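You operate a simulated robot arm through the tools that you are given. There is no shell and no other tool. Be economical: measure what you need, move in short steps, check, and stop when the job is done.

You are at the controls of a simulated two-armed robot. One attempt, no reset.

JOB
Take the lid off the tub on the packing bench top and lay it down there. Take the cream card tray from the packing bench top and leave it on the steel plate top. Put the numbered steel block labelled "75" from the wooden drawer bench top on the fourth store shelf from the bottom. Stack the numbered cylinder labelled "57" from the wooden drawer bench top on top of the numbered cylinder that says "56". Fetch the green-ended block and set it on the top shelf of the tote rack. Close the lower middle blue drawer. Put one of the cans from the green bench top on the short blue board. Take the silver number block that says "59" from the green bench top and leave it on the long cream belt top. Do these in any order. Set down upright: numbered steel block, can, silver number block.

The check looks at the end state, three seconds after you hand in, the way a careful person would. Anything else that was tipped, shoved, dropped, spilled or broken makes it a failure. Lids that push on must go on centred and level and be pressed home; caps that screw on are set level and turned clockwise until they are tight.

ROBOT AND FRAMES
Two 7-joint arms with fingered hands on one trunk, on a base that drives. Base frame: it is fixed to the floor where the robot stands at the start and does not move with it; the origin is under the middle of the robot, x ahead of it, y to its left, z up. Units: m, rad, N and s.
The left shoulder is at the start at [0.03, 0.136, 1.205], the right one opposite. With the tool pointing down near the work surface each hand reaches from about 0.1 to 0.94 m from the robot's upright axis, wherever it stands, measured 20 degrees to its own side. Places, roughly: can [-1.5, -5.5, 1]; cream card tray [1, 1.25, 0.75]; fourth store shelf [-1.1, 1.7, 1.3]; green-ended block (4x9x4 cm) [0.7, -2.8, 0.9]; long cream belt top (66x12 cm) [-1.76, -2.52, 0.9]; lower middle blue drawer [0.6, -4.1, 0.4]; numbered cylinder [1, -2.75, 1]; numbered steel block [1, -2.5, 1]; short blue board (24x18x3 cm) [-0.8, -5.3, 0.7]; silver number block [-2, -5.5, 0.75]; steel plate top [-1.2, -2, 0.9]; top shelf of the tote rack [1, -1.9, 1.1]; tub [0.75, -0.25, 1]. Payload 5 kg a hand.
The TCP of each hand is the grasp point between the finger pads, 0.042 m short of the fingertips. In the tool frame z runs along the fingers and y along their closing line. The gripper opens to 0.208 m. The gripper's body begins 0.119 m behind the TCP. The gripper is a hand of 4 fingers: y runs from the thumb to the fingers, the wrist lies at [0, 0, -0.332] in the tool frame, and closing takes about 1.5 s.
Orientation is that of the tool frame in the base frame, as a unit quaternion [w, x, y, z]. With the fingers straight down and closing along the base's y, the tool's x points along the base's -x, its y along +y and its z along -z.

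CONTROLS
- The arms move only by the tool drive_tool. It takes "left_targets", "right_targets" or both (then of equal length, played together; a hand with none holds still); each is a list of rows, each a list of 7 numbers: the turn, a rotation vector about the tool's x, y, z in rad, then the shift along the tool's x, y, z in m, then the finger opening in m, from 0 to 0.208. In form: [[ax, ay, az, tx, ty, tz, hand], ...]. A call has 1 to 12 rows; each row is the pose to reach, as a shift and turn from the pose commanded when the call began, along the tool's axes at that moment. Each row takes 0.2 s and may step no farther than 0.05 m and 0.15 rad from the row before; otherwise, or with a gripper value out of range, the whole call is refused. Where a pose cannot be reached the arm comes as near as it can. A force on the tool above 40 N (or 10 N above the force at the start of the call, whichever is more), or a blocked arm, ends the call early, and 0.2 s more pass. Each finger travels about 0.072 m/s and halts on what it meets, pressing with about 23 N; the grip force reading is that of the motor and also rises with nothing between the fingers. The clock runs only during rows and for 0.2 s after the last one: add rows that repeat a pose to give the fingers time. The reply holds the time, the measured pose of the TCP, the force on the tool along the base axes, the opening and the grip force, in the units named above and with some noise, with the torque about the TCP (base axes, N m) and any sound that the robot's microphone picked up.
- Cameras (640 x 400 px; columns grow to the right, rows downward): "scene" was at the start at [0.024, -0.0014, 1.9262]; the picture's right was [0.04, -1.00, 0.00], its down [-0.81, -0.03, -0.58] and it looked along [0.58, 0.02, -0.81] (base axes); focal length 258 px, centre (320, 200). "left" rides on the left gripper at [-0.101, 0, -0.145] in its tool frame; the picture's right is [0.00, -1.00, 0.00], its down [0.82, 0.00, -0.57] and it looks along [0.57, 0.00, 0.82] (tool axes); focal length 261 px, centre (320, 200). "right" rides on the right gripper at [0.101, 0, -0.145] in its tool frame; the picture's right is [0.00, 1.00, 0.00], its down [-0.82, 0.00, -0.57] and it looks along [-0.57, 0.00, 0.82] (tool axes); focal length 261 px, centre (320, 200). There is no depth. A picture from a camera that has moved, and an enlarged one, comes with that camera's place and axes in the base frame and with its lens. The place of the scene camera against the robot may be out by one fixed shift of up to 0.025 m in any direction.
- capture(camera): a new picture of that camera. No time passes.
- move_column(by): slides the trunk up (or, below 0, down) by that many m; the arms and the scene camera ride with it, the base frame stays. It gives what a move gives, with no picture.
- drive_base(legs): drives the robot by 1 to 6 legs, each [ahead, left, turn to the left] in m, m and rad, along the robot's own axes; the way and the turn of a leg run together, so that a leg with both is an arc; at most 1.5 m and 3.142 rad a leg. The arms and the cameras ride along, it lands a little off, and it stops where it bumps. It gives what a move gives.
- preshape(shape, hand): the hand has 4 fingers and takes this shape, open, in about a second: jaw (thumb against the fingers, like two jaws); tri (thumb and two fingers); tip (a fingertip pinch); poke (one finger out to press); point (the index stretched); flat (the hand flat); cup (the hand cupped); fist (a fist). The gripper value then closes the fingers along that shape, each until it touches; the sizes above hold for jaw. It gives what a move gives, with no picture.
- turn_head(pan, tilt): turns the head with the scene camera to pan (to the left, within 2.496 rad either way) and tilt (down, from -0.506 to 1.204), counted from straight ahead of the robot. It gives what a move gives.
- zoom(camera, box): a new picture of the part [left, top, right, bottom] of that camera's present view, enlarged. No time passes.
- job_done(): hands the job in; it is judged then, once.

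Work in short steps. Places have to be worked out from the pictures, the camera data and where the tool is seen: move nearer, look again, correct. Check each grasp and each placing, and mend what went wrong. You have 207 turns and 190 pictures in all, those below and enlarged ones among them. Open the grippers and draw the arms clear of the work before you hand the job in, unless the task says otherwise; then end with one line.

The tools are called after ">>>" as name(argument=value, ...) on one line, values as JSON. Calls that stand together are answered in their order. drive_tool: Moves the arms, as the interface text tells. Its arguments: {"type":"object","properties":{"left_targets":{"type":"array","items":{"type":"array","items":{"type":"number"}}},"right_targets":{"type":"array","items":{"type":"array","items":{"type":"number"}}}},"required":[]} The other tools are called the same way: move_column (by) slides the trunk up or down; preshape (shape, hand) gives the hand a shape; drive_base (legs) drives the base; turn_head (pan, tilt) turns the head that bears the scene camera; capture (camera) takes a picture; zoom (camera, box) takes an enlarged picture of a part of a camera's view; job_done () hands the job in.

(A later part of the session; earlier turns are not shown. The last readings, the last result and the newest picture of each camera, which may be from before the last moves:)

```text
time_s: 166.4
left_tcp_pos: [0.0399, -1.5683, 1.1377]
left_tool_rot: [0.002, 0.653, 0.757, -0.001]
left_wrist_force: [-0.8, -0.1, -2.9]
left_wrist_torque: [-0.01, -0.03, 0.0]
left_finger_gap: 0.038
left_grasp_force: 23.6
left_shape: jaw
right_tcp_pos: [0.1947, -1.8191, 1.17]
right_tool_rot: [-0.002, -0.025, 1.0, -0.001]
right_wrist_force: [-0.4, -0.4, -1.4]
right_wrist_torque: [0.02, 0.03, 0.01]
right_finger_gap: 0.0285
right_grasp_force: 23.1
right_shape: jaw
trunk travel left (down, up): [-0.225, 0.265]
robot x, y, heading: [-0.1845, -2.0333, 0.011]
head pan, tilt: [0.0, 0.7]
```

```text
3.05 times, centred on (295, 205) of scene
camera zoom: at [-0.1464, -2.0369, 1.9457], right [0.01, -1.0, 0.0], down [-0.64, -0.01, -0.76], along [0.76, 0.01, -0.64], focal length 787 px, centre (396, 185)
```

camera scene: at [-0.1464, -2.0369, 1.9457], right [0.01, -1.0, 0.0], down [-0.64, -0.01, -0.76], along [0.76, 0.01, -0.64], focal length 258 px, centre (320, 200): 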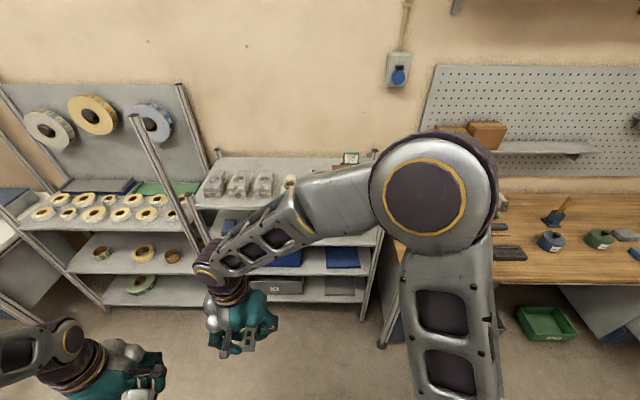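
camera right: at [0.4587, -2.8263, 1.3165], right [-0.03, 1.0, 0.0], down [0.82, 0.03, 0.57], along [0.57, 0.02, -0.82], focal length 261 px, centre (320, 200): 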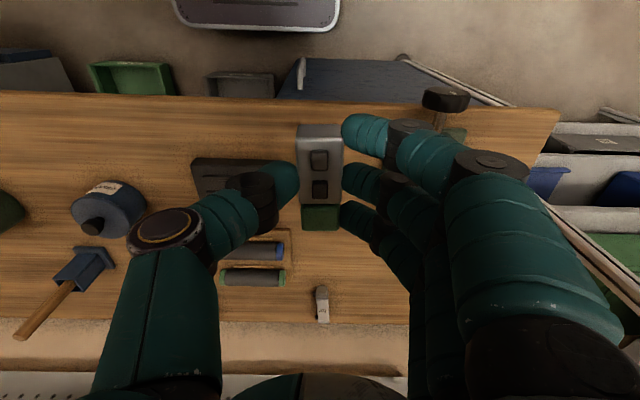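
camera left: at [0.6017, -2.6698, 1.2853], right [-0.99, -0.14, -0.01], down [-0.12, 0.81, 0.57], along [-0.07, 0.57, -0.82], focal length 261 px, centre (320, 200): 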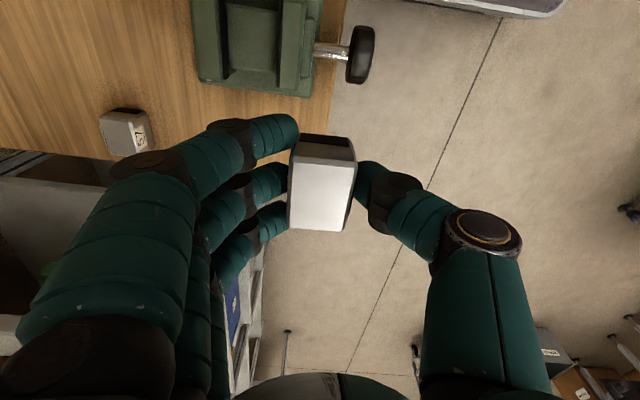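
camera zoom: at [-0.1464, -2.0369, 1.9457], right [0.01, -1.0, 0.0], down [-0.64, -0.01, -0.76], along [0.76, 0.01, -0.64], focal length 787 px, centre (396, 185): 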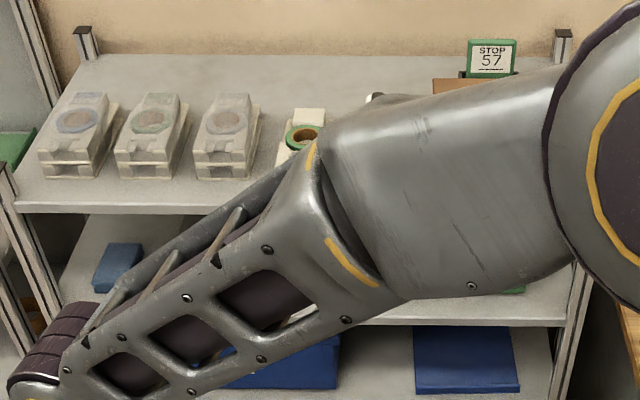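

The right arm hides half the shelf; I swing it to its own side and look again.

>>> drive_tool(right_targets=[[0, 0, 0, -0.01, -0.045, 0, 0], [0, 0, 0, -0.02, -0.09, 0, 0], [0, 0, 0, -0.03, -0.135, 0, 0], [0, 0, 0, -0.04, -0.18, 0, 0], [0, 0, 0, -0.05, -0.225, 0, 0], [0, 0, 0, -0.06, -0.27, 0, 0], [0, 0, 0, -0.07, -0.315, 0, 0], [0, 0, 0, -0.08, -0.36, 0, 0], [0, 0, 0, -0.08, -0.405, 0, 0]])

>>> zoom(camera="scene", box=[190, 130, 430, 280])

```text
time_s: 168.4
left_tcp_pos: [0.0384, -1.5675, 1.1388]
left_tool_rot: [0.001, 0.653, 0.757, 0.0]
left_wrist_force: [-0.4, -0.1, -3.9]
left_wrist_torque: [0.09, -0.06, 0.0]
left_finger_gap: 0.0378
left_grasp_force: 23.6
left_shape: jaw
right_tcp_pos: [0.2949, -2.2224, 1.1723]
right_tool_rot: [0.0, -0.024, 1.0, -0.001]
right_wrist_force: [-0.2, -0.5, -1.9]
right_wrist_torque: [0.09, -0.04, 0.01]
right_finger_gap: 0.0286
right_grasp_force: 23.2
right_shape: jaw
trunk travel left (down, up): [-0.225, 0.265]
robot x, y, heading: [-0.1857, -2.0329, 0.016]
head pan, tilt: [0.0, 0.7]
```

```text
2.67 times, centred on (310, 205) of scene
camera zoom: at [-0.1475, -2.039, 1.9458], right [0.01, -1.0, 0.0], down [-0.64, -0.01, -0.77], along [0.77, 0.01, -0.64], focal length 688 px, centre (347, 187)
```

zoom: 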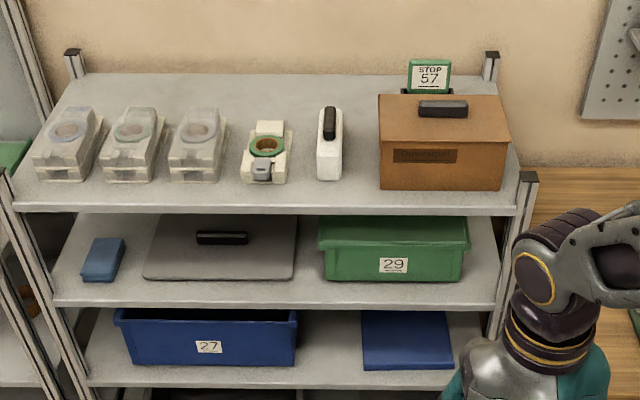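

There is a gap between the white item and the cardboard box at y≈-2.05, opening to the front. I raise the block and drive closer.

>>> drive_tool(right_targets=[[0, 0, 0, 0, 0, -0.045, 0], [0, 0, 0, 0, 0, -0.09, 0], [0, 0, 0, 0, 0, -0.13, 0]])

>>> drive_base(legs=[[0.285, 0.14, -0.016]])

>>> capture(camera="right")

>>> capture(camera="scene")

```text
time_s: 169.2
left_tcp_pos: [0.0402, -1.5668, 1.1387]
left_tool_rot: [0.002, 0.653, 0.757, -0.001]
left_wrist_force: [-0.8, -0.1, -3.8]
left_wrist_torque: [-0.03, -0.04, -0.01]
left_finger_gap: 0.0378
left_grasp_force: 22.9
left_shape: jaw
right_tcp_pos: [0.2921, -2.2212, 1.3015]
right_tool_rot: [0.0, -0.024, 1.0, -0.002]
right_wrist_force: [-0.8, -0.6, -0.8]
right_wrist_torque: [-0.01, -0.05, -0.04]
right_finger_gap: 0.0284
right_grasp_force: 22.8
right_shape: jaw
trunk travel left (down, up): [-0.225, 0.265]
robot x, y, heading: [-0.1865, -2.0335, 0.009]
head pan, tilt: [0.0, 0.7]
```

```text
time_s: 171.3
left_tcp_pos: [0.3358, -1.4288, 1.1375]
left_tool_rot: [0.001, 0.661, 0.751, -0.001]
left_wrist_force: [0.9, 0.7, -3.6]
left_wrist_torque: [-0.02, 0.07, -0.04]
left_finger_gap: 0.0377
left_grasp_force: 23.4
left_shape: jaw
right_tcp_pos: [0.5766, -2.0877, 1.3018]
right_tool_rot: [-0.001, -0.015, 1.0, -0.001]
right_wrist_force: [0.2, -0.9, -2.5]
right_wrist_torque: [-0.06, 0.11, 0.01]
right_finger_gap: 0.0289
right_grasp_force: 23.2
right_shape: jaw
trunk travel left (down, up): [-0.225, 0.265]
robot x, y, heading: [0.1018, -1.8941, 0.002]
head pan, tilt: [0.0, 0.7]
```

```text
78 pictures are left
camera right: at [0.4761, -2.09, 1.4459], right [-0.03, 1.0, 0.0], down [0.82, 0.02, 0.57], along [0.57, 0.01, -0.82], focal length 261 px, centre (320, 200)
```

right: 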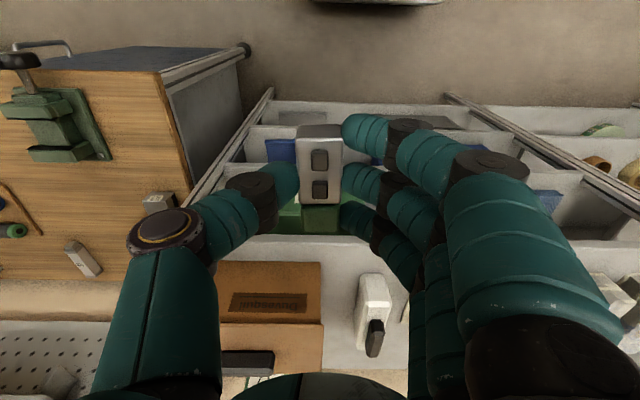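

```text
77 pictures are left
camera scene: at [0.1411, -1.8958, 1.9457], right [0.0, -1.0, 0.0], down [-0.64, 0.0, -0.76], along [0.76, 0.0, -0.64], focal length 258 px, centre (320, 200)
```

scene: 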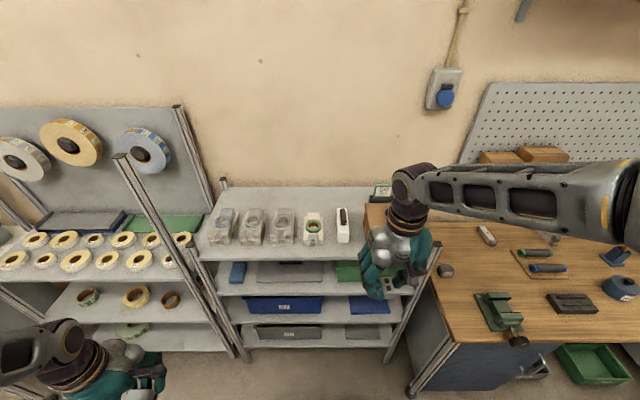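

I zoom in on the gap from the hand camera.

>>> zoom(camera="right", box=[200, 190, 440, 340])

>>> zoom(camera="scene", box=[200, 160, 440, 310])

```text
2.67 times, centred on (320, 265) of right
camera zoom: at [0.4761, -2.09, 1.4459], right [-0.03, 1.0, 0.0], down [0.82, 0.02, 0.57], along [0.57, 0.01, -0.82], focal length 695 px, centre (320, 27)
```

zoom: 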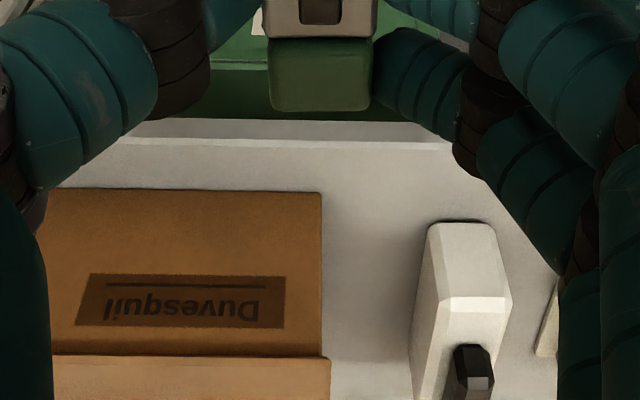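

```text
2.67 times, centred on (320, 235) of scene
camera zoom: at [0.1411, -1.8958, 1.9457], right [0.0, -1.0, 0.0], down [-0.64, 0.0, -0.76], along [0.76, 0.0, -0.64], focal length 688 px, centre (320, 107)
```

zoom: 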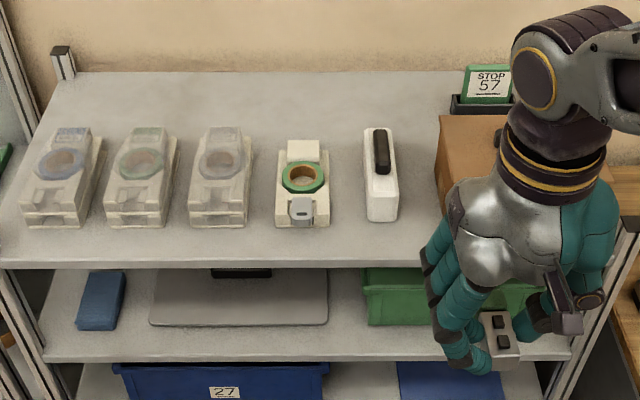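

The gap is too tight, but the back strip behind the trays (x ≈ 1.05–1.2, y ≈ -1.87) is wide and free. I raise the hand and go there over the low trays.

>>> drive_tool(right_targets=[[0, 0, 0, 0, 0.03, -0.03, 0], [0, 0, 0, 0, 0.07, -0.05, 0], [0, 0, 0, 0, 0.11, -0.06, 0], [0, 0, 0, 0, 0.15, -0.06, 0], [0, 0, 0, 0, 0.17, -0.06, 0]])

>>> drive_base(legs=[[0.18, 0.05, 0]])

>>> capture(camera="right")

```text
time_s: 172.5
left_tcp_pos: [0.3349, -1.4289, 1.1385]
left_tool_rot: [0.001, 0.66, 0.751, 0.0]
left_wrist_force: [-0.1, -0.5, -3.1]
left_wrist_torque: [-0.03, 0.02, 0.04]
left_finger_gap: 0.0378
left_grasp_force: 22.8
left_shape: jaw
right_tcp_pos: [0.5709, -1.9186, 1.36]
right_tool_rot: [-0.001, -0.015, 1.0, -0.001]
right_wrist_force: [0.6, -0.8, -1.5]
right_wrist_torque: [0.0, 0.0, 0.03]
right_finger_gap: 0.0284
right_grasp_force: 23.2
right_shape: jaw
trunk travel left (down, up): [-0.225, 0.265]
robot x, y, heading: [0.1027, -1.8928, 0.002]
head pan, tilt: [0.0, 0.7]
```

```text
time_s: 174.1
left_tcp_pos: [0.5153, -1.3805, 1.1388]
left_tool_rot: [0.001, 0.66, 0.751, -0.001]
left_wrist_force: [1.2, 0.7, -3.3]
left_wrist_torque: [-0.01, 0.12, 0.01]
left_finger_gap: 0.0378
left_grasp_force: 22.7
left_shape: jaw
right_tcp_pos: [0.7518, -1.8699, 1.3599]
right_tool_rot: [0.0, -0.014, 1.0, -0.001]
right_wrist_force: [2.0, 0.7, -1.2]
right_wrist_torque: [0.0, 0.15, -0.01]
right_finger_gap: 0.0285
right_grasp_force: 23.3
right_shape: jaw
trunk travel left (down, up): [-0.225, 0.265]
robot x, y, heading: [0.2848, -1.8439, -0.004]
head pan, tilt: [0.0, 0.7]
```

```text
74 pictures are left
camera right: at [0.651, -1.8716, 1.5048], right [-0.03, 1.0, 0.0], down [0.82, 0.02, 0.57], along [0.57, 0.01, -0.82], focal length 261 px, centre (320, 200)
```

right: 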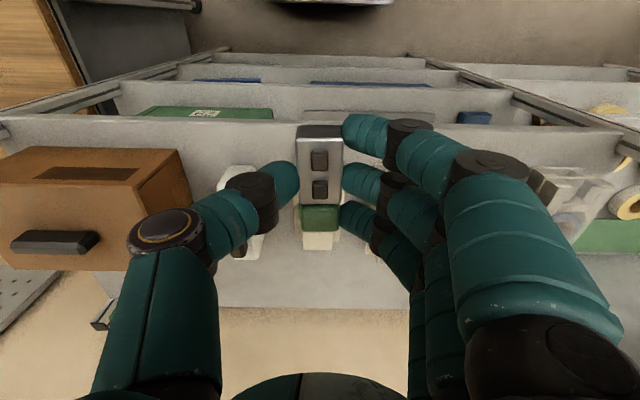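

Shelf back edge is at x≈1.24, trays end at x≈1.03. I move forward over the free strip and down partway.

>>> drive_tool(right_targets=[[0, 0, 0, -0.048, 0, 0, 0], [0, 0, 0, -0.096, 0, 0, 0], [0, 0, 0, -0.144, 0, 0, 0], [0, 0, 0, -0.192, 0, 0, 0], [0, 0, 0, -0.24, 0, 0, 0], [0, 0, 0, -0.288, 0, 0, 0], [0, 0, 0, -0.336, 0, 0, 0], [0, 0, 0, -0.383, 0, 0.02, 0], [0, 0, 0, -0.383, 0, 0.06, 0], [0, 0, 0, -0.383, 0, 0.1, 0], [0, 0, 0, -0.383, 0, 0.13, 0]])

>>> capture(camera="right")

>>> capture(camera="scene")

```text
refused: row 8 steps farther than a row can; nothing moved
```

```text
73 pictures are left
camera right: at [0.651, -1.8716, 1.5048], right [-0.03, 1.0, 0.0], down [0.82, 0.02, 0.57], along [0.57, 0.01, -0.82], focal length 261 px, centre (320, 200)
```

right: 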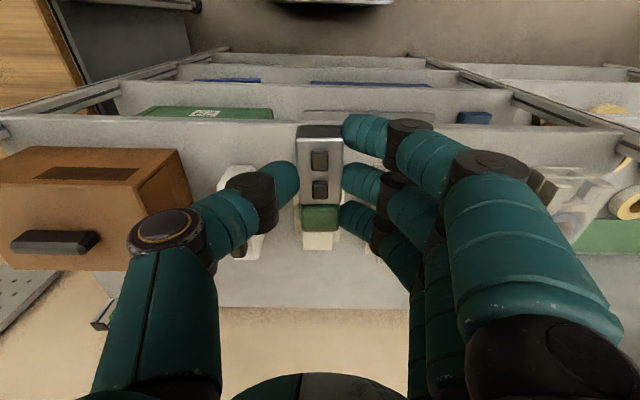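

```text
72 pictures are left
camera scene: at [0.3209, -1.8471, 1.9457], right [0.0, -1.0, 0.0], down [-0.65, 0.0, -0.76], along [0.76, 0.0, -0.65], focal length 258 px, centre (320, 200)
```

scene: 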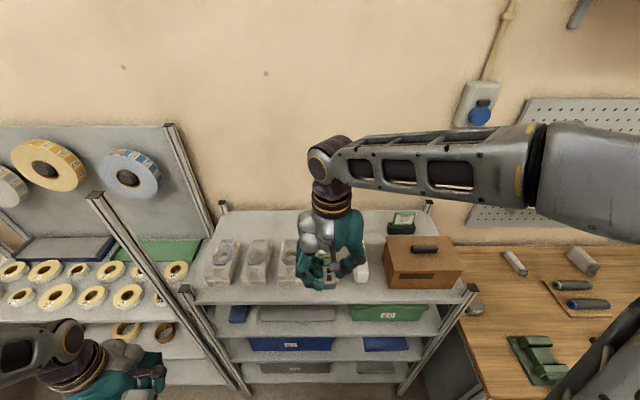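

Row step was too long; I split it properly.

>>> drive_tool(right_targets=[[0, 0, 0, -0.048, 0, 0, 0], [0, 0, 0, -0.096, 0, 0, 0], [0, 0, 0, -0.144, 0, 0, 0], [0, 0, 0, -0.192, 0, 0, 0], [0, 0, 0, -0.24, 0, 0, 0], [0, 0, 0, -0.288, 0, 0, 0], [0, 0, 0, -0.336, 0, 0, 0], [0, 0, 0, -0.38, 0, 0.015, 0], [0, 0, 0, -0.38, 0, 0.055, 0], [0, 0, 0, -0.38, 0, 0.095, 0], [0, 0, 0, -0.38, 0, 0.13, 0]])

>>> capture(camera="right")

```text
time_s: 176.5
left_tcp_pos: [0.5151, -1.3808, 1.1399]
left_tool_rot: [0.001, 0.659, 0.752, -0.002]
left_wrist_force: [-0.3, 0.0, -3.5]
left_wrist_torque: [-0.04, 0.08, 0.03]
left_finger_gap: 0.0379
left_grasp_force: 22.8
left_shape: jaw
right_tcp_pos: [1.1313, -1.8579, 1.2278]
right_tool_rot: [0.0, -0.015, 1.0, 0.0]
right_wrist_force: [0.1, -0.6, -0.8]
right_wrist_torque: [0.05, 0.07, 0.0]
right_finger_gap: 0.0286
right_grasp_force: 23.0
right_shape: jaw
trunk travel left (down, up): [-0.225, 0.265]
robot x, y, heading: [0.2836, -1.8434, -0.001]
head pan, tilt: [0.0, 0.7]
```

```text
71 pictures are left
camera right: at [1.0304, -1.861, 1.3721], right [-0.03, 1.0, 0.0], down [0.82, 0.02, 0.57], along [0.57, 0.01, -0.82], focal length 261 px, centre (320, 200)
```

right: 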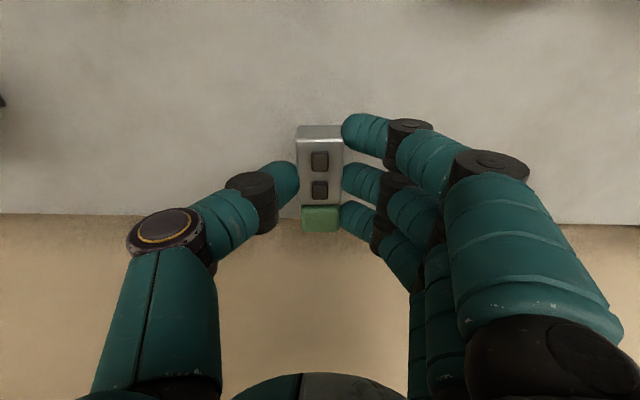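

Clear shelf under the block. I lower to contact.

>>> drive_tool(right_targets=[[0, 0, 0, 0, 0, 0.02, 0], [0, 0, 0, 0, 0, 0.035, 0], [0, 0, 0, 0, 0, 0.042, 0], [0, 0, 0, 0, 0, 0.048, 0], [0, 0, 0, 0, 0, 0.053, 0], [0, 0, 0, 0, 0, 0.058, 0], [0, 0, 0, 0, 0, 0.063, 0], [0, 0, 0, 0, 0, 0.068, 0], [0, 0, 0, 0, 0, 0.073, 0]])

```text
time_s: 177.5
left_tcp_pos: [0.5125, -1.3808, 1.1384]
left_tool_rot: [0.002, 0.661, 0.751, -0.001]
left_wrist_force: [0.5, -1.2, -2.8]
left_wrist_torque: [-0.03, 0.08, 0.01]
left_finger_gap: 0.0375
left_grasp_force: 23.5
left_shape: jaw
right_tcp_pos: [1.1302, -1.8584, 1.1892]
right_tool_rot: [0.005, -0.014, 1.0, 0.001]
right_wrist_force: [-6.3, -1.3, 20.3]
right_wrist_torque: [0.06, 0.34, 0.07]
right_finger_gap: 0.0304
right_grasp_force: 22.8
right_shape: jaw
trunk travel left (down, up): [-0.225, 0.265]
robot x, y, heading: [0.2843, -1.8453, -0.005]
head pan, tilt: [0.0, 0.7]
stopped in row 5 (right hand): the force on the tool passed its limit at 44 N (the readings are from after the stop); the commanded pose is now the measured one
```

Contact at 1.189. I release and rise straight up.

>>> drive_tool(right_targets=[[0, 0, 0, 0, 0, -0.002, 0.025], [0, 0, 0, 0, 0, -0.002, 0.035], [0, 0, 0, 0, 0, -0.002, 0.05], [0, 0, 0, 0, 0, -0.002, 0.06], [0, 0, 0, 0, 0, -0.03, 0.06], [0, 0, 0, 0, 0, -0.07, 0.06], [0, 0, 0, 0, 0, -0.11, 0.06], [0, 0, 0, 0, 0, -0.15, 0.06], [0, 0, 0, 0.04, 0, -0.17, 0.06]])

>>> capture(camera="right")

```text
time_s: 179.5
left_tcp_pos: [0.5101, -1.3823, 1.1394]
left_tool_rot: [0.003, 0.66, 0.752, 0.0]
left_wrist_force: [-2.5, -1.1, -3.5]
left_wrist_torque: [0.07, -0.27, 0.0]
left_finger_gap: 0.0377
left_grasp_force: 22.8
left_shape: jaw
right_tcp_pos: [1.0855, -1.8605, 1.3602]
right_tool_rot: [0.004, -0.015, 1.0, 0.001]
right_wrist_force: [-2.2, -1.3, 0.6]
right_wrist_torque: [0.05, -0.37, 0.02]
right_finger_gap: 0.0594
right_grasp_force: 0.1
right_shape: jaw
trunk travel left (down, up): [-0.225, 0.265]
robot x, y, heading: [0.2818, -1.8436, -0.004]
head pan, tilt: [0.0, 0.7]
```

```text
70 pictures are left
camera right: at [0.9826, -1.8627, 1.5033], right [-0.03, 1.0, 0.0], down [0.81, 0.02, 0.58], along [0.58, 0.02, -0.82], focal length 261 px, centre (320, 200)
```

right: 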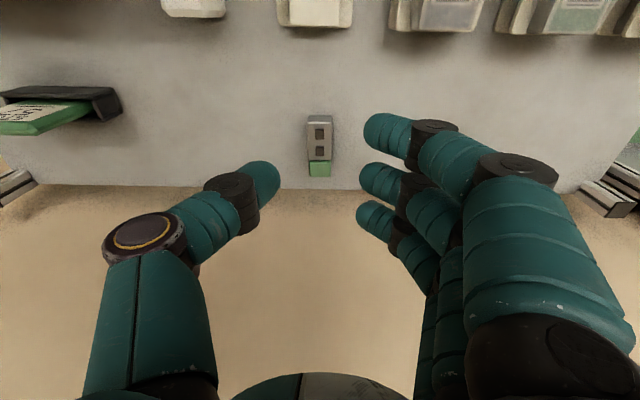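

The block stands on the top shelf. I back away and fold the right arm for the trip to the store shelves.

>>> drive_base(legs=[[-0.45, 0, 0]])

>>> drive_tool(right_targets=[[0, 0, 0, 0.035, -0.03, 0.01, 0.08], [0, 0, 0, 0.07, -0.06, 0.02, 0.1], [0, 0, 0, 0.105, -0.09, 0.03, 0.1], [0, 0, 0, 0.14, -0.12, 0.04, 0.1], [0, 0, 0, 0.175, -0.15, 0.06, 0.1], [0, 0, 0, 0.21, -0.18, 0.08, 0.1], [0, 0, 0, 0.245, -0.2, 0.1, 0.1], [0, 0, 0, 0.28, -0.22, 0.12, 0.1], [0, 0, 0, 0.31, -0.24, 0.14, 0.1]])

>>> drive_base(legs=[[0, 0, 1.571], [1.3, 0, 0], [1.2, 0, 0]])

>>> turn_head(pan=0.9, tilt=0.5)

>>> capture(camera="scene")

```text
time_s: 182.2
left_tcp_pos: [0.0581, -1.3805, 1.1389]
left_tool_rot: [0.002, 0.659, 0.752, -0.001]
left_wrist_force: [-0.6, 0.7, -3.0]
left_wrist_torque: [-0.02, -0.05, 0.01]
left_finger_gap: 0.038
left_grasp_force: 23.2
left_shape: jaw
right_tcp_pos: [0.6343, -1.8575, 1.3565]
right_tool_rot: [0.003, -0.016, 1.0, 0.0]
right_wrist_force: [-0.6, 0.4, 0.4]
right_wrist_torque: [-0.01, -0.11, 0.02]
right_finger_gap: 0.0591
right_grasp_force: 0.1
right_shape: jaw
trunk travel left (down, up): [-0.225, 0.265]
robot x, y, heading: [-0.175, -1.8432, 0.0]
head pan, tilt: [0.0, 0.7]
```

```text
refused: row 5 steps farther than a row can; nothing moved
```

```text
time_s: 198.3
left_tcp_pos: [-0.6149, 0.898, 1.1379]
left_tool_rot: [0.002, -0.046, 0.999, 0.0]
left_wrist_force: [0.1, 0.7, -4.5]
left_wrist_torque: [-0.03, -0.04, 0.02]
left_finger_gap: 0.0378
left_grasp_force: 23.0
left_shape: jaw
right_tcp_pos: [-0.1158, 1.4547, 1.3563]
right_tool_rot: [0.003, -0.704, 0.71, 0.002]
right_wrist_force: [-0.6, 0.5, -0.9]
right_wrist_torque: [-0.04, 0.02, 0.02]
right_finger_gap: 0.0593
right_grasp_force: 0.1
right_shape: jaw
trunk travel left (down, up): [-0.225, 0.265]
robot x, y, heading: [-0.1598, 0.647, 1.534]
head pan, tilt: [0.0, 0.7]
```

```text
time_s: 199.5
left_tcp_pos: [-0.6154, 0.8981, 1.1383]
left_tool_rot: [0.001, -0.045, 0.999, 0.0]
left_wrist_force: [-0.3, -0.2, -3.3]
left_wrist_torque: [0.01, -0.04, 0.01]
left_finger_gap: 0.0378
left_grasp_force: 23.1
left_shape: jaw
right_tcp_pos: [-0.1156, 1.4542, 1.3563]
right_tool_rot: [0.003, -0.704, 0.71, 0.003]
right_wrist_force: [-0.2, -0.5, 0.7]
right_wrist_torque: [-0.02, 0.0, -0.01]
right_finger_gap: 0.0592
right_grasp_force: 0.0
right_shape: jaw
trunk travel left (down, up): [-0.225, 0.265]
robot x, y, heading: [-0.1629, 0.648, 1.529]
head pan, tilt: [0.901, 0.499]
```

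```text
69 pictures are left
camera scene: at [-0.2512, 0.675, 1.9634], right [0.65, 0.76, 0.0], down [0.36, -0.31, -0.88], along [-0.66, 0.57, -0.48], focal length 258 px, centre (320, 200)
```

scene: 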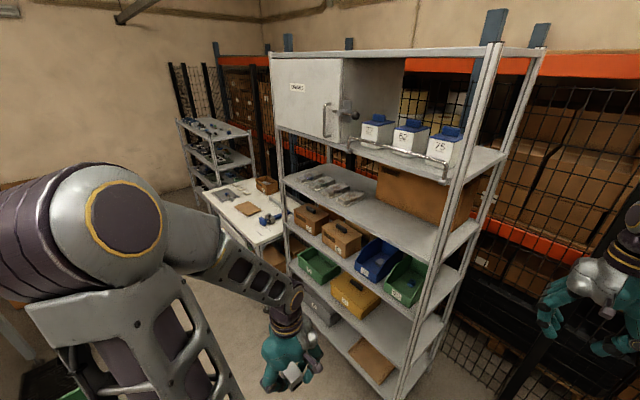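

I zoom on the store rack to count its shelves.

>>> zoom(camera="scene", box=[240, 40, 540, 400])

```text
1.11 times, centred on (390, 220) of scene
camera zoom: at [-0.2512, 0.675, 1.9634], right [0.65, 0.76, 0.0], down [0.36, -0.31, -0.88], along [-0.66, 0.57, -0.48], focal length 287 px, centre (242, 178)
```

zoom: 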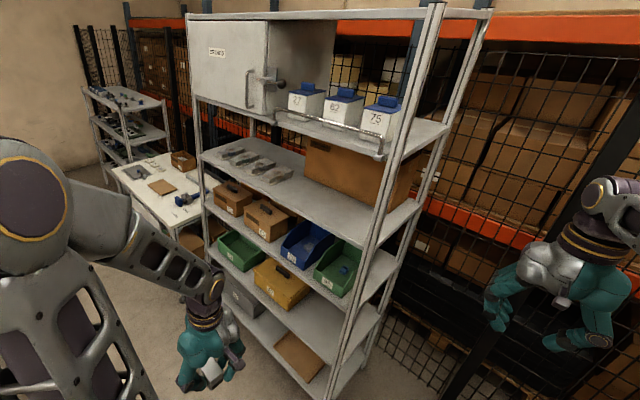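

I zoom in more on the lower shelves.

>>> zoom(camera="scene", box=[260, 150, 480, 400])

```text
1.60 times, centred on (370, 275) of scene
camera zoom: at [-0.2512, 0.675, 1.9634], right [0.65, 0.76, 0.0], down [0.36, -0.31, -0.88], along [-0.66, 0.57, -0.48], focal length 413 px, centre (240, 80)
```

zoom: 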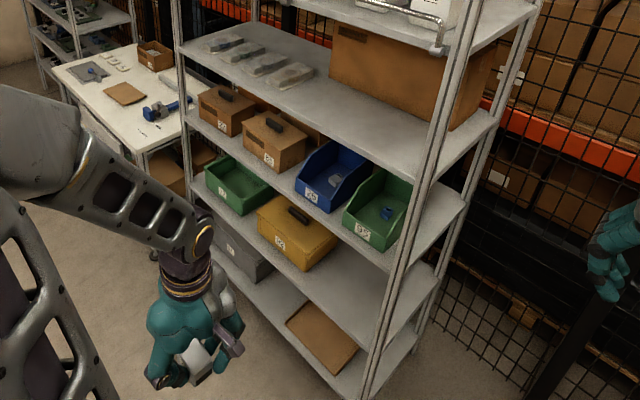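

The fourth shelf from the bottom is the one with grey trays and the large cardboard box (z≈1.25), with only ~0.3 m headroom, so the block needs a tilted grip. I'll set it on the free bench area and re-grip with the right hand. First fold the right arm.

>>> drive_tool(right_targets=[[0, 0, 0, 0.033, -0.016, 0.013, 0.1], [0, 0, 0, 0.066, -0.032, 0.026, 0.1], [0, 0, 0, 0.099, -0.048, 0.04, 0.1], [0, 0, 0, 0.132, -0.064, 0.053, 0.1], [0, 0, 0, 0.165, -0.08, 0.066, 0.1], [0, 0, 0, 0.198, -0.096, 0.08, 0.1], [0, 0, 0, 0.231, -0.112, 0.093, 0.1], [0, 0, 0, 0.264, -0.128, 0.106, 0.1], [0, 0, 0, 0.297, -0.144, 0.12, 0.1]])

```text
time_s: 201.5
left_tcp_pos: [-0.6144, 0.8966, 1.1384]
left_tool_rot: [0.001, -0.044, 0.999, 0.001]
left_wrist_force: [1.6, -0.8, -3.5]
left_wrist_torque: [0.06, 0.04, 0.0]
left_finger_gap: 0.038
left_grasp_force: 23.3
left_shape: jaw
right_tcp_pos: [0.0245, 1.1549, 1.2336]
right_tool_rot: [0.003, -0.705, 0.71, 0.004]
right_wrist_force: [0.1, -0.5, 0.4]
right_wrist_torque: [0.07, 0.01, 0.04]
right_finger_gap: 0.0992
right_grasp_force: 0.0
right_shape: jaw
trunk travel left (down, up): [-0.225, 0.265]
robot x, y, heading: [-0.161, 0.6516, 1.532]
head pan, tilt: [0.901, 0.499]
```

>>> drive_base(legs=[[0, 0, -1.532], [0.1, 0.07, 0]])

>>> turn_head(pan=0.1, tilt=0.9)

>>> capture(camera="scene")

```text
time_s: 206.5
left_tcp_pos: [0.1728, 1.1799, 1.1384]
left_tool_rot: [0.002, 0.662, 0.75, -0.001]
left_wrist_force: [0.2, 1.3, -3.6]
left_wrist_torque: [-0.03, 0.1, 0.0]
left_finger_gap: 0.0376
left_grasp_force: 22.9
left_shape: jaw
right_tcp_pos: [0.4521, 0.5499, 1.2338]
right_tool_rot: [0.002, -0.011, 1.0, -0.001]
right_wrist_force: [0.1, 0.6, -1.0]
right_wrist_torque: [-0.08, 0.1, -0.01]
right_finger_gap: 0.0993
right_grasp_force: 0.0
right_shape: jaw
trunk travel left (down, up): [-0.225, 0.265]
robot x, y, heading: [-0.0591, 0.72, -0.007]
head pan, tilt: [0.901, 0.499]
```

```text
time_s: 207.6
left_tcp_pos: [0.1727, 1.1804, 1.1395]
left_tool_rot: [0.001, 0.663, 0.748, -0.002]
left_wrist_force: [0.3, 1.0, -3.6]
left_wrist_torque: [-0.01, 0.0, -0.01]
left_finger_gap: 0.0376
left_grasp_force: 22.6
left_shape: jaw
right_tcp_pos: [0.4516, 0.5495, 1.233]
right_tool_rot: [0.003, -0.011, 1.0, 0.0]
right_wrist_force: [-0.3, 0.5, 0.3]
right_wrist_torque: [-0.03, 0.01, -0.01]
right_finger_gap: 0.099
right_grasp_force: 0.1
right_shape: jaw
trunk travel left (down, up): [-0.225, 0.265]
robot x, y, heading: [-0.0641, 0.7183, -0.01]
head pan, tilt: [0.099, 0.901]
```

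```text
66 pictures are left
camera scene: at [-0.0348, 0.7223, 1.9296], right [0.09, -1.0, 0.0], down [-0.78, -0.07, -0.62], along [0.62, 0.06, -0.78], focal length 258 px, centre (320, 200)
```

scene: 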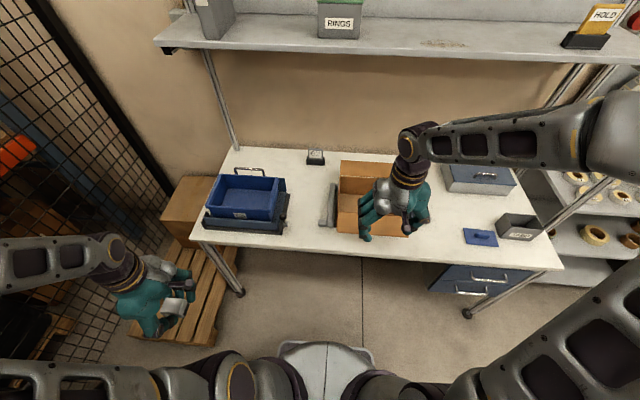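

The free spot is near (0.62, 0.86) between the tote fixture and the grey bar. I move the left hand in from the front.

>>> drive_tool(left_targets=[[0, 0, 0, -0.047, 0.009, 0, 0], [0, 0, 0, -0.094, 0.017, 0, 0], [0, 0, 0, -0.141, 0.026, 0, 0], [0, 0, 0, -0.188, 0.035, 0, 0], [0, 0, 0, -0.235, 0.043, 0, 0], [0, 0, 0, -0.282, 0.052, 0, 0], [0, 0, 0, -0.33, 0.061, 0, 0], [0, 0, 0, -0.336, 0.11, 0, 0], [0, 0, 0, -0.342, 0.159, 0, 0], [0, 0, 0, -0.348, 0.208, 0, 0], [0, 0, 0, -0.354, 0.257, 0, 0], [0, 0, 0, -0.36, 0.306, 0, 0]])

>>> drive_tool(left_targets=[[0, 0, 0, -0.003, 0.035, 0.02, 0], [0, 0, 0, -0.006, 0.07, 0.05, 0], [0, 0, 0, -0.011, 0.099, 0.09, 0], [0, 0, 0, -0.011, 0.099, 0.13, 0], [0, 0, 0, -0.011, 0.099, 0.17, 0], [0, 0, 0, -0.011, 0.099, 0.195, 0], [0, 0, 0, -0.011, 0.099, 0.205, 0]])

>>> capture(camera="left")

```text
time_s: 210.2
left_tcp_pos: [0.5227, 0.8595, 1.1419]
left_tool_rot: [0.0, 0.663, 0.749, -0.001]
left_wrist_force: [0.5, -0.8, -4.7]
left_wrist_torque: [0.0, 0.14, 0.01]
left_finger_gap: 0.0372
left_grasp_force: 23.3
left_shape: jaw
left hand out of reach, approached as far as the arm can: row 1, 2, 3, 4, 5, 6, 7
right_tcp_pos: [0.4539, 0.5477, 1.2327]
right_tool_rot: [0.002, -0.011, 1.0, 0.001]
right_wrist_force: [0.6, -0.2, -0.9]
right_wrist_torque: [0.07, 0.14, 0.0]
right_finger_gap: 0.0993
right_grasp_force: 0.1
right_shape: jaw
trunk travel left (down, up): [-0.225, 0.265]
robot x, y, heading: [-0.0644, 0.7186, -0.007]
head pan, tilt: [0.099, 0.901]
```

```text
time_s: 211.8
left_tcp_pos: [0.6208, 0.8597, 0.9356]
left_tool_rot: [0.001, 0.663, 0.749, -0.001]
left_wrist_force: [0.4, -0.8, -2.4]
left_wrist_torque: [0.04, 0.02, -0.02]
left_finger_gap: 0.0371
left_grasp_force: 22.9
left_shape: jaw
right_tcp_pos: [0.4514, 0.5485, 1.2327]
right_tool_rot: [0.004, -0.011, 1.0, 0.001]
right_wrist_force: [-0.3, 0.4, -0.8]
right_wrist_torque: [0.03, 0.0, -0.02]
right_finger_gap: 0.0991
right_grasp_force: 0.0
right_shape: jaw
trunk travel left (down, up): [-0.225, 0.265]
robot x, y, heading: [-0.0609, 0.7172, -0.009]
head pan, tilt: [0.099, 0.901]
```

```text
65 pictures are left
camera left: at [0.633, 0.7618, 1.0796], right [-0.99, -0.13, 0.0], down [-0.1, 0.82, 0.57], along [-0.07, 0.56, -0.82], focal length 261 px, centre (320, 200)
```

left: 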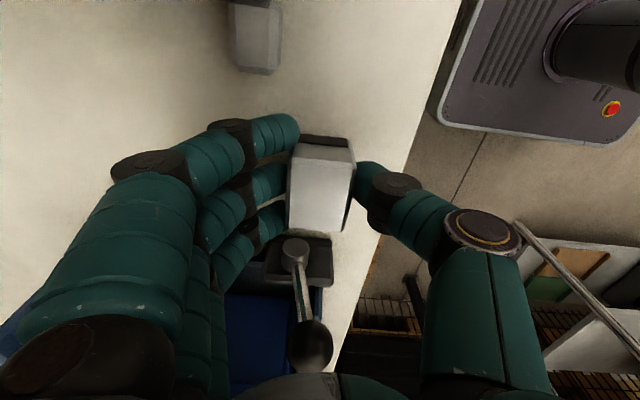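

I lower the block to the bench.

>>> drive_tool(left_targets=[[0, 0, 0, -0.006, 0, 0.008, 0], [0, 0, 0, -0.01, 0, 0.014, 0], [0, 0, 0, -0.01, 0, 0.018, 0], [0, 0, 0, -0.01, 0, 0.021, 0], [0, 0, 0, -0.01, 0, 0.024, 0], [0, 0, 0, -0.01, 0, 0.027, 0]])

```text
time_s: 213.2
left_tcp_pos: [0.622, 0.8501, 0.9088]
left_tool_rot: [0.002, 0.663, 0.749, -0.001]
left_wrist_force: [-1.5, 0.0, 5.3]
left_wrist_torque: [0.07, -0.09, 0.02]
left_finger_gap: 0.0374
left_grasp_force: 23.0
left_shape: jaw
right_tcp_pos: [0.4509, 0.5478, 1.234]
right_tool_rot: [0.003, -0.012, 1.0, 0.0]
right_wrist_force: [-0.3, -0.5, 0.7]
right_wrist_torque: [0.05, -0.02, 0.02]
right_finger_gap: 0.0991
right_grasp_force: 0.1
right_shape: jaw
trunk travel left (down, up): [-0.225, 0.265]
robot x, y, heading: [-0.063, 0.7153, -0.012]
head pan, tilt: [0.099, 0.901]
```

Down. I release, rise, and draw the left hand back and aside.

>>> drive_tool(left_targets=[[0, 0, 0, 0, 0, 0, 0.05], [0, 0, 0, 0, 0, 0, 0.07], [0, 0, 0, 0, 0, -0.01, 0.085], [0, 0, 0, 0, 0, -0.05, 0.085], [0, 0, 0, 0, 0, -0.1, 0.085], [0, 0, 0, 0, 0, -0.15, 0.085], [0, 0, 0, 0, -0.03, -0.18, 0.085], [0, 0, 0, 0, -0.075, -0.2, 0.085], [0, 0, 0, 0.01, -0.12, -0.22, 0.085], [0, 0, 0, 0.04, -0.15, -0.24, 0.085], [0, 0, 0, 0.08, -0.17, -0.25, 0.085], [0, 0, 0, 0.12, -0.19, -0.26, 0.085]])

>>> zoom(camera="scene", box=[270, 190, 390, 265])

```text
refused: row 9 steps farther than a row can; nothing moved
```

```text
5.33 times, centred on (330, 228) of scene
camera zoom: at [-0.036, 0.7213, 1.9297], right [0.09, -1.0, 0.0], down [-0.78, -0.07, -0.62], along [0.62, 0.06, -0.78], focal length 1376 px, centre (267, 53)
```

zoom: 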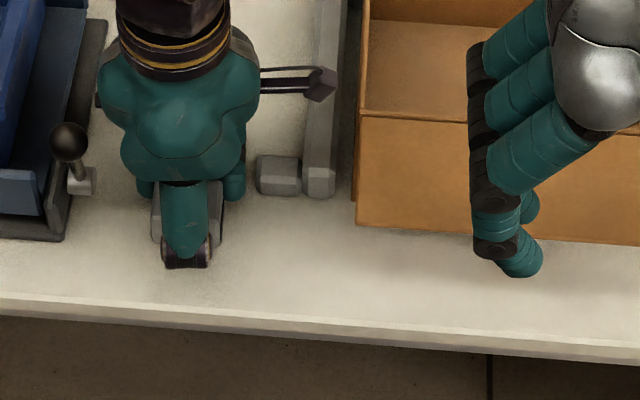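

>>> drive_tool(left_targets=[[0, 0, 0, 0, 0, 0, 0.05], [0, 0, 0, 0, 0, 0, 0.07], [0, 0, 0, 0, 0, -0.01, 0.085], [0, 0, 0, 0, 0, -0.05, 0.085], [0, 0, 0, 0, 0, -0.095, 0.085], [0, 0, 0, 0, 0, -0.14, 0.085], [0, 0, 0, 0, -0.03, -0.17, 0.085], [0, 0, 0, 0, -0.07, -0.19, 0.085], [0, 0, 0, 0, -0.11, -0.2, 0.085], [0, 0, 0, 0.025, -0.145, -0.2, 0.085], [0, 0, 0, 0.06, -0.17, -0.2, 0.085], [0, 0, 0, 0.1, -0.19, -0.2, 0.085]])

>>> zoom(camera="scene", box=[270, 190, 390, 265])

```text
time_s: 215.8
left_tcp_pos: [0.4188, 0.9274, 1.1078]
left_tool_rot: [0.003, 0.663, 0.748, -0.001]
left_wrist_force: [-1.2, 1.6, -0.1]
left_wrist_torque: [-0.09, -0.1, 0.04]
left_finger_gap: 0.0846
left_grasp_force: 0.1
left_shape: jaw
right_tcp_pos: [0.4494, 0.5503, 1.2333]
right_tool_rot: [0.004, -0.011, 1.0, 0.0]
right_wrist_force: [0.1, 1.0, 0.9]
right_wrist_torque: [-0.16, -0.07, 0.03]
right_finger_gap: 0.0993
right_grasp_force: 0.1
right_shape: jaw
trunk travel left (down, up): [-0.225, 0.265]
robot x, y, heading: [-0.0583, 0.7191, -0.002]
head pan, tilt: [0.099, 0.901]
```

```text
5.33 times, centred on (330, 228) of scene
camera zoom: at [-0.0368, 0.7238, 1.9297], right [0.09, -1.0, 0.0], down [-0.78, -0.07, -0.62], along [0.62, 0.05, -0.78], focal length 1376 px, centre (267, 53)
```

zoom: 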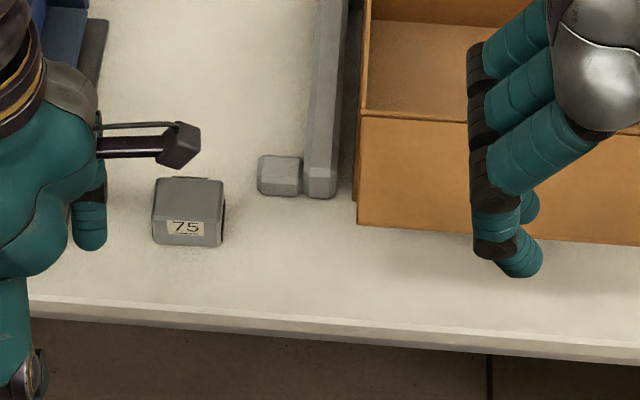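

"75" stands on the bench. I move the left hand away while tilting the right hand 40° and bringing it near.

>>> drive_tool(left_targets=[[0, 0, 0, 0.035, 0, -0.02, 0.085], [0, 0, 0, 0.07, 0, -0.04, 0.085], [0, 0, 0, 0.105, 0, -0.06, 0.085], [0, 0, 0, 0.14, 0, -0.08, 0.085], [0, 0, 0, 0.18, 0, -0.1, 0.085], [0, 0, 0, 0.215, 0, -0.12, 0.085]], right_targets=[[0, -0.12, 0, -0.01, 0.02, 0.02, 0.1], [0, -0.24, 0, -0.02, 0.04, 0.04, 0.1], [0, -0.36, 0, -0.03, 0.065, 0.06, 0.1], [0, -0.48, 0, -0.042, 0.095, 0.08, 0.1], [0, -0.6, 0, -0.053, 0.12, 0.1, 0.1], [0, -0.7, 0, -0.063, 0.149, 0.12, 0.1]])

>>> capture(camera="right")

```text
time_s: 217.2
left_tcp_pos: [0.3943, 1.1449, 1.2278]
left_tool_rot: [0.002, 0.663, 0.748, -0.001]
left_wrist_force: [0.1, 1.1, -0.7]
left_wrist_torque: [-0.21, 0.07, 0.0]
left_finger_gap: 0.0843
left_grasp_force: 0.1
left_shape: jaw
right_tcp_pos: [0.5112, 0.7005, 1.1106]
right_tool_rot: [0.346, -0.011, 0.938, 0.004]
right_wrist_force: [0.4, 1.9, 1.6]
right_wrist_torque: [-0.18, 0.04, -0.18]
right_finger_gap: 0.1
right_grasp_force: 0.1
right_shape: jaw
trunk travel left (down, up): [-0.225, 0.265]
robot x, y, heading: [-0.0631, 0.7188, -0.01]
head pan, tilt: [0.099, 0.901]
```

```text
62 pictures are left
camera right: at [0.3407, 0.6972, 1.156], right [-0.02, 1.0, 0.0], down [0.25, 0.0, 0.97], along [0.97, 0.02, -0.25], focal length 261 px, centre (320, 200)
```

right: 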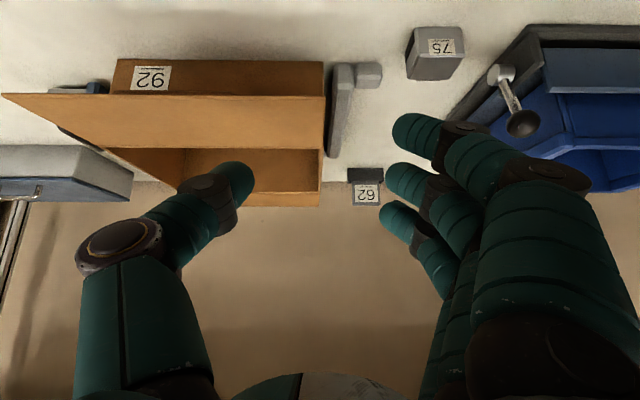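

I come closer, opening narrowed, keeping clear of the fixture's lever.

>>> drive_tool(right_targets=[[0, 0, 0, 0.01, 0.04, 0.025, 0.09], [0, 0, 0, 0.02, 0.08, 0.05, 0.082], [0, 0, 0, 0.03, 0.12, 0.08, 0.08], [0, 0, 0, 0.045, 0.148, 0.1175, 0.08], [0, 0, 0, 0.045, 0.148, 0.1175, 0.08]])

>>> capture(camera="right")

```text
refused: row 3 steps farther than a row can; nothing moved
```

```text
61 pictures are left
camera right: at [0.3407, 0.6972, 1.156], right [-0.02, 1.0, 0.0], down [0.25, 0.0, 0.97], along [0.97, 0.02, -0.25], focal length 261 px, centre (320, 200)
```

right: 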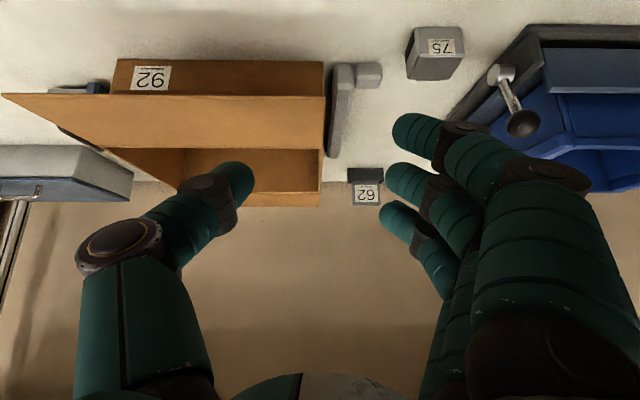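

>>> drive_tool(right_targets=[[0, 0, 0, 0.009, 0.03, 0.0235, 0.09], [0, 0, 0, 0.018, 0.06, 0.047, 0.082], [0, 0, 0, 0.027, 0.09, 0.0705, 0.08], [0, 0, 0, 0.036, 0.12, 0.094, 0.08], [0, 0, 0, 0.045, 0.148, 0.1175, 0.08]])

>>> capture(camera="right")

```text
time_s: 218.4
left_tcp_pos: [0.3946, 1.1417, 1.2289]
left_tool_rot: [0.001, 0.662, 0.749, -0.001]
left_wrist_force: [0.9, 0.9, -0.1]
left_wrist_torque: [-0.05, 0.05, -0.01]
left_finger_gap: 0.0847
left_grasp_force: 0.0
left_shape: jaw
right_tcp_pos: [0.5497, 0.8462, 0.9944]
right_tool_rot: [0.347, -0.009, 0.938, 0.003]
right_wrist_force: [-0.7, 0.1, -0.1]
right_wrist_torque: [-0.01, 0.03, -0.03]
right_finger_gap: 0.0809
right_grasp_force: 0.2
right_shape: jaw
trunk travel left (down, up): [-0.225, 0.265]
robot x, y, heading: [-0.0586, 0.7165, -0.011]
head pan, tilt: [0.099, 0.901]
```

```text
60 pictures are left
camera right: at [0.3794, 0.8436, 1.0391], right [-0.02, 1.0, 0.0], down [0.25, 0.0, 0.97], along [0.97, 0.02, -0.25], focal length 261 px, centre (320, 200)
```

right: 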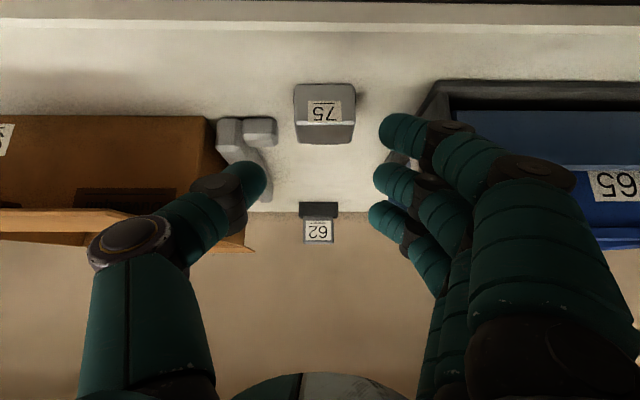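

Centred. Block is x 0.604–0.648, 4.3 cm tall. I advance along the fingers and close.

>>> drive_tool(right_targets=[[0, 0, 0, 0.003, 0.002, 0.03, 0.08], [0, 0, 0, 0.006, 0.003, 0.055, 0.08], [0, 0, 0, 0.009, 0.003, 0.075, 0.08], [0, 0, 0, 0.0116, 0.003, 0.09, 0.08], [0, 0, 0, 0.0116, 0.003, 0.09, 0.065], [0, 0, 0, 0.0116, 0.003, 0.09, 0.05], [0, 0, 0, 0.0116, 0.003, 0.09, 0.035], [0, 0, 0, 0.0116, 0.003, 0.09, 0.02], [0, 0, 0, 0.0116, 0.003, 0.09, 0.02]])

>>> capture(camera="right")

```text
time_s: 220.4
left_tcp_pos: [0.3936, 1.1413, 1.2299]
left_tool_rot: [0.002, 0.662, 0.749, -0.001]
left_wrist_force: [-0.4, 1.0, -0.4]
left_wrist_torque: [-0.01, 0.01, 0.01]
left_finger_gap: 0.0846
left_grasp_force: 0.0
left_shape: jaw
right_tcp_pos: [0.602, 0.8512, 0.9222]
right_tool_rot: [0.347, -0.009, 0.938, 0.004]
right_wrist_force: [2.5, -1.9, 12.0]
right_wrist_torque: [0.39, -0.3, -0.18]
right_finger_gap: 0.0434
right_grasp_force: 22.4
right_shape: jaw
trunk travel left (down, up): [-0.225, 0.265]
robot x, y, heading: [-0.0621, 0.7158, -0.011]
head pan, tilt: [0.099, 0.901]
```

```text
59 pictures are left
camera right: at [0.4309, 0.8485, 0.9661], right [-0.02, 1.0, 0.0], down [0.25, 0.0, 0.97], along [0.97, 0.02, -0.25], focal length 261 px, centre (320, 200)
```

right: 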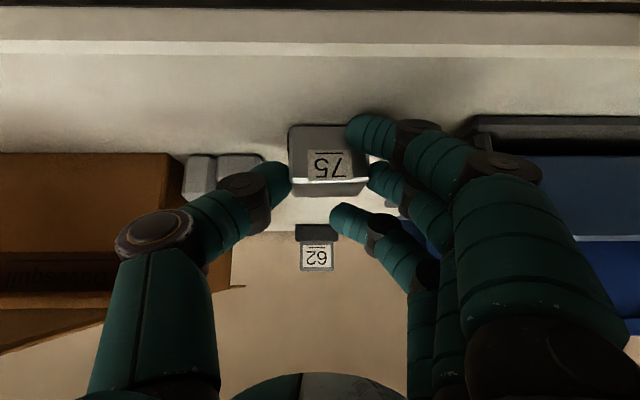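

The pinch is by thumb and middle finger (others beside/above). I test-lift 3 cm.

>>> drive_tool(right_targets=[[0, 0, 0, -0.006, 0, -0.008, 0], [0, 0, 0, -0.013, 0, -0.015, 0], [0, 0, 0, -0.026, 0, -0.03, 0], [0, 0, 0, -0.026, 0, -0.03, 0]])

>>> capture(camera="right")

```text
time_s: 221.4
left_tcp_pos: [0.3949, 1.1418, 1.2285]
left_tool_rot: [0.002, 0.663, 0.749, -0.001]
left_wrist_force: [0.5, -0.1, 0.6]
left_wrist_torque: [-0.01, 0.04, 0.0]
left_finger_gap: 0.0845
left_grasp_force: 0.0
left_shape: jaw
right_tcp_pos: [0.6012, 0.8526, 0.957]
right_tool_rot: [0.345, -0.01, 0.939, 0.004]
right_wrist_force: [0.5, 0.2, -3.0]
right_wrist_torque: [-0.03, 0.07, 0.0]
right_finger_gap: 0.0421
right_grasp_force: 22.9
right_shape: jaw
trunk travel left (down, up): [-0.225, 0.265]
robot x, y, heading: [-0.0599, 0.7237, -0.012]
head pan, tilt: [0.099, 0.901]
```

```text
58 pictures are left
camera right: at [0.4304, 0.849, 1.003], right [-0.02, 1.0, 0.0], down [0.25, 0.0, 0.97], along [0.97, 0.02, -0.25], focal length 261 px, centre (320, 200)
```

right: 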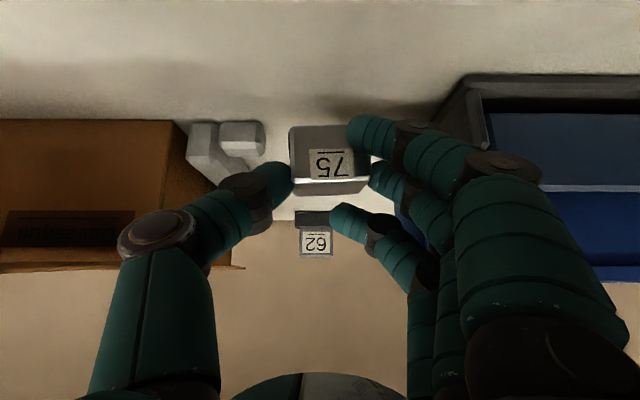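

It lifted level. I raise and retract it.

>>> drive_tool(right_targets=[[0, 0, 0, -0.02, 0, -0.025, 0], [0, 0, 0, -0.04, 0, -0.055, 0], [0, 0, 0, -0.06, 0, -0.09, 0], [0, 0, 0, -0.075, 0, -0.13, 0], [0, 0, 0, -0.085, 0, -0.17, 0], [0, 0, 0, -0.088, 0, -0.21, 0], [0, 0, 0, -0.088, -0.02, -0.25, 0], [0, 0, 0, -0.088, -0.06, -0.25, 0], [0, 0, 0, -0.088, -0.1, -0.25, 0], [0, 0, 0, -0.088, -0.14, -0.25, 0], [0, 0, 0, -0.088, -0.18, -0.25, 0]])

```text
time_s: 223.8
left_tcp_pos: [0.394, 1.1401, 1.2297]
left_tool_rot: [0.0, 0.663, 0.749, 0.0]
left_wrist_force: [0.3, -1.4, 0.8]
left_wrist_torque: [0.13, -0.02, 0.01]
left_finger_gap: 0.0848
left_grasp_force: 0.1
left_shape: jaw
right_tcp_pos: [0.5077, 0.6687, 1.2061]
right_tool_rot: [0.346, -0.011, 0.938, 0.006]
right_wrist_force: [-0.4, -0.3, -3.4]
right_wrist_torque: [0.08, 0.06, 0.06]
right_finger_gap: 0.042
right_grasp_force: 22.4
right_shape: jaw
trunk travel left (down, up): [-0.225, 0.265]
robot x, y, heading: [-0.06, 0.7178, -0.005]
head pan, tilt: [0.099, 0.901]
```

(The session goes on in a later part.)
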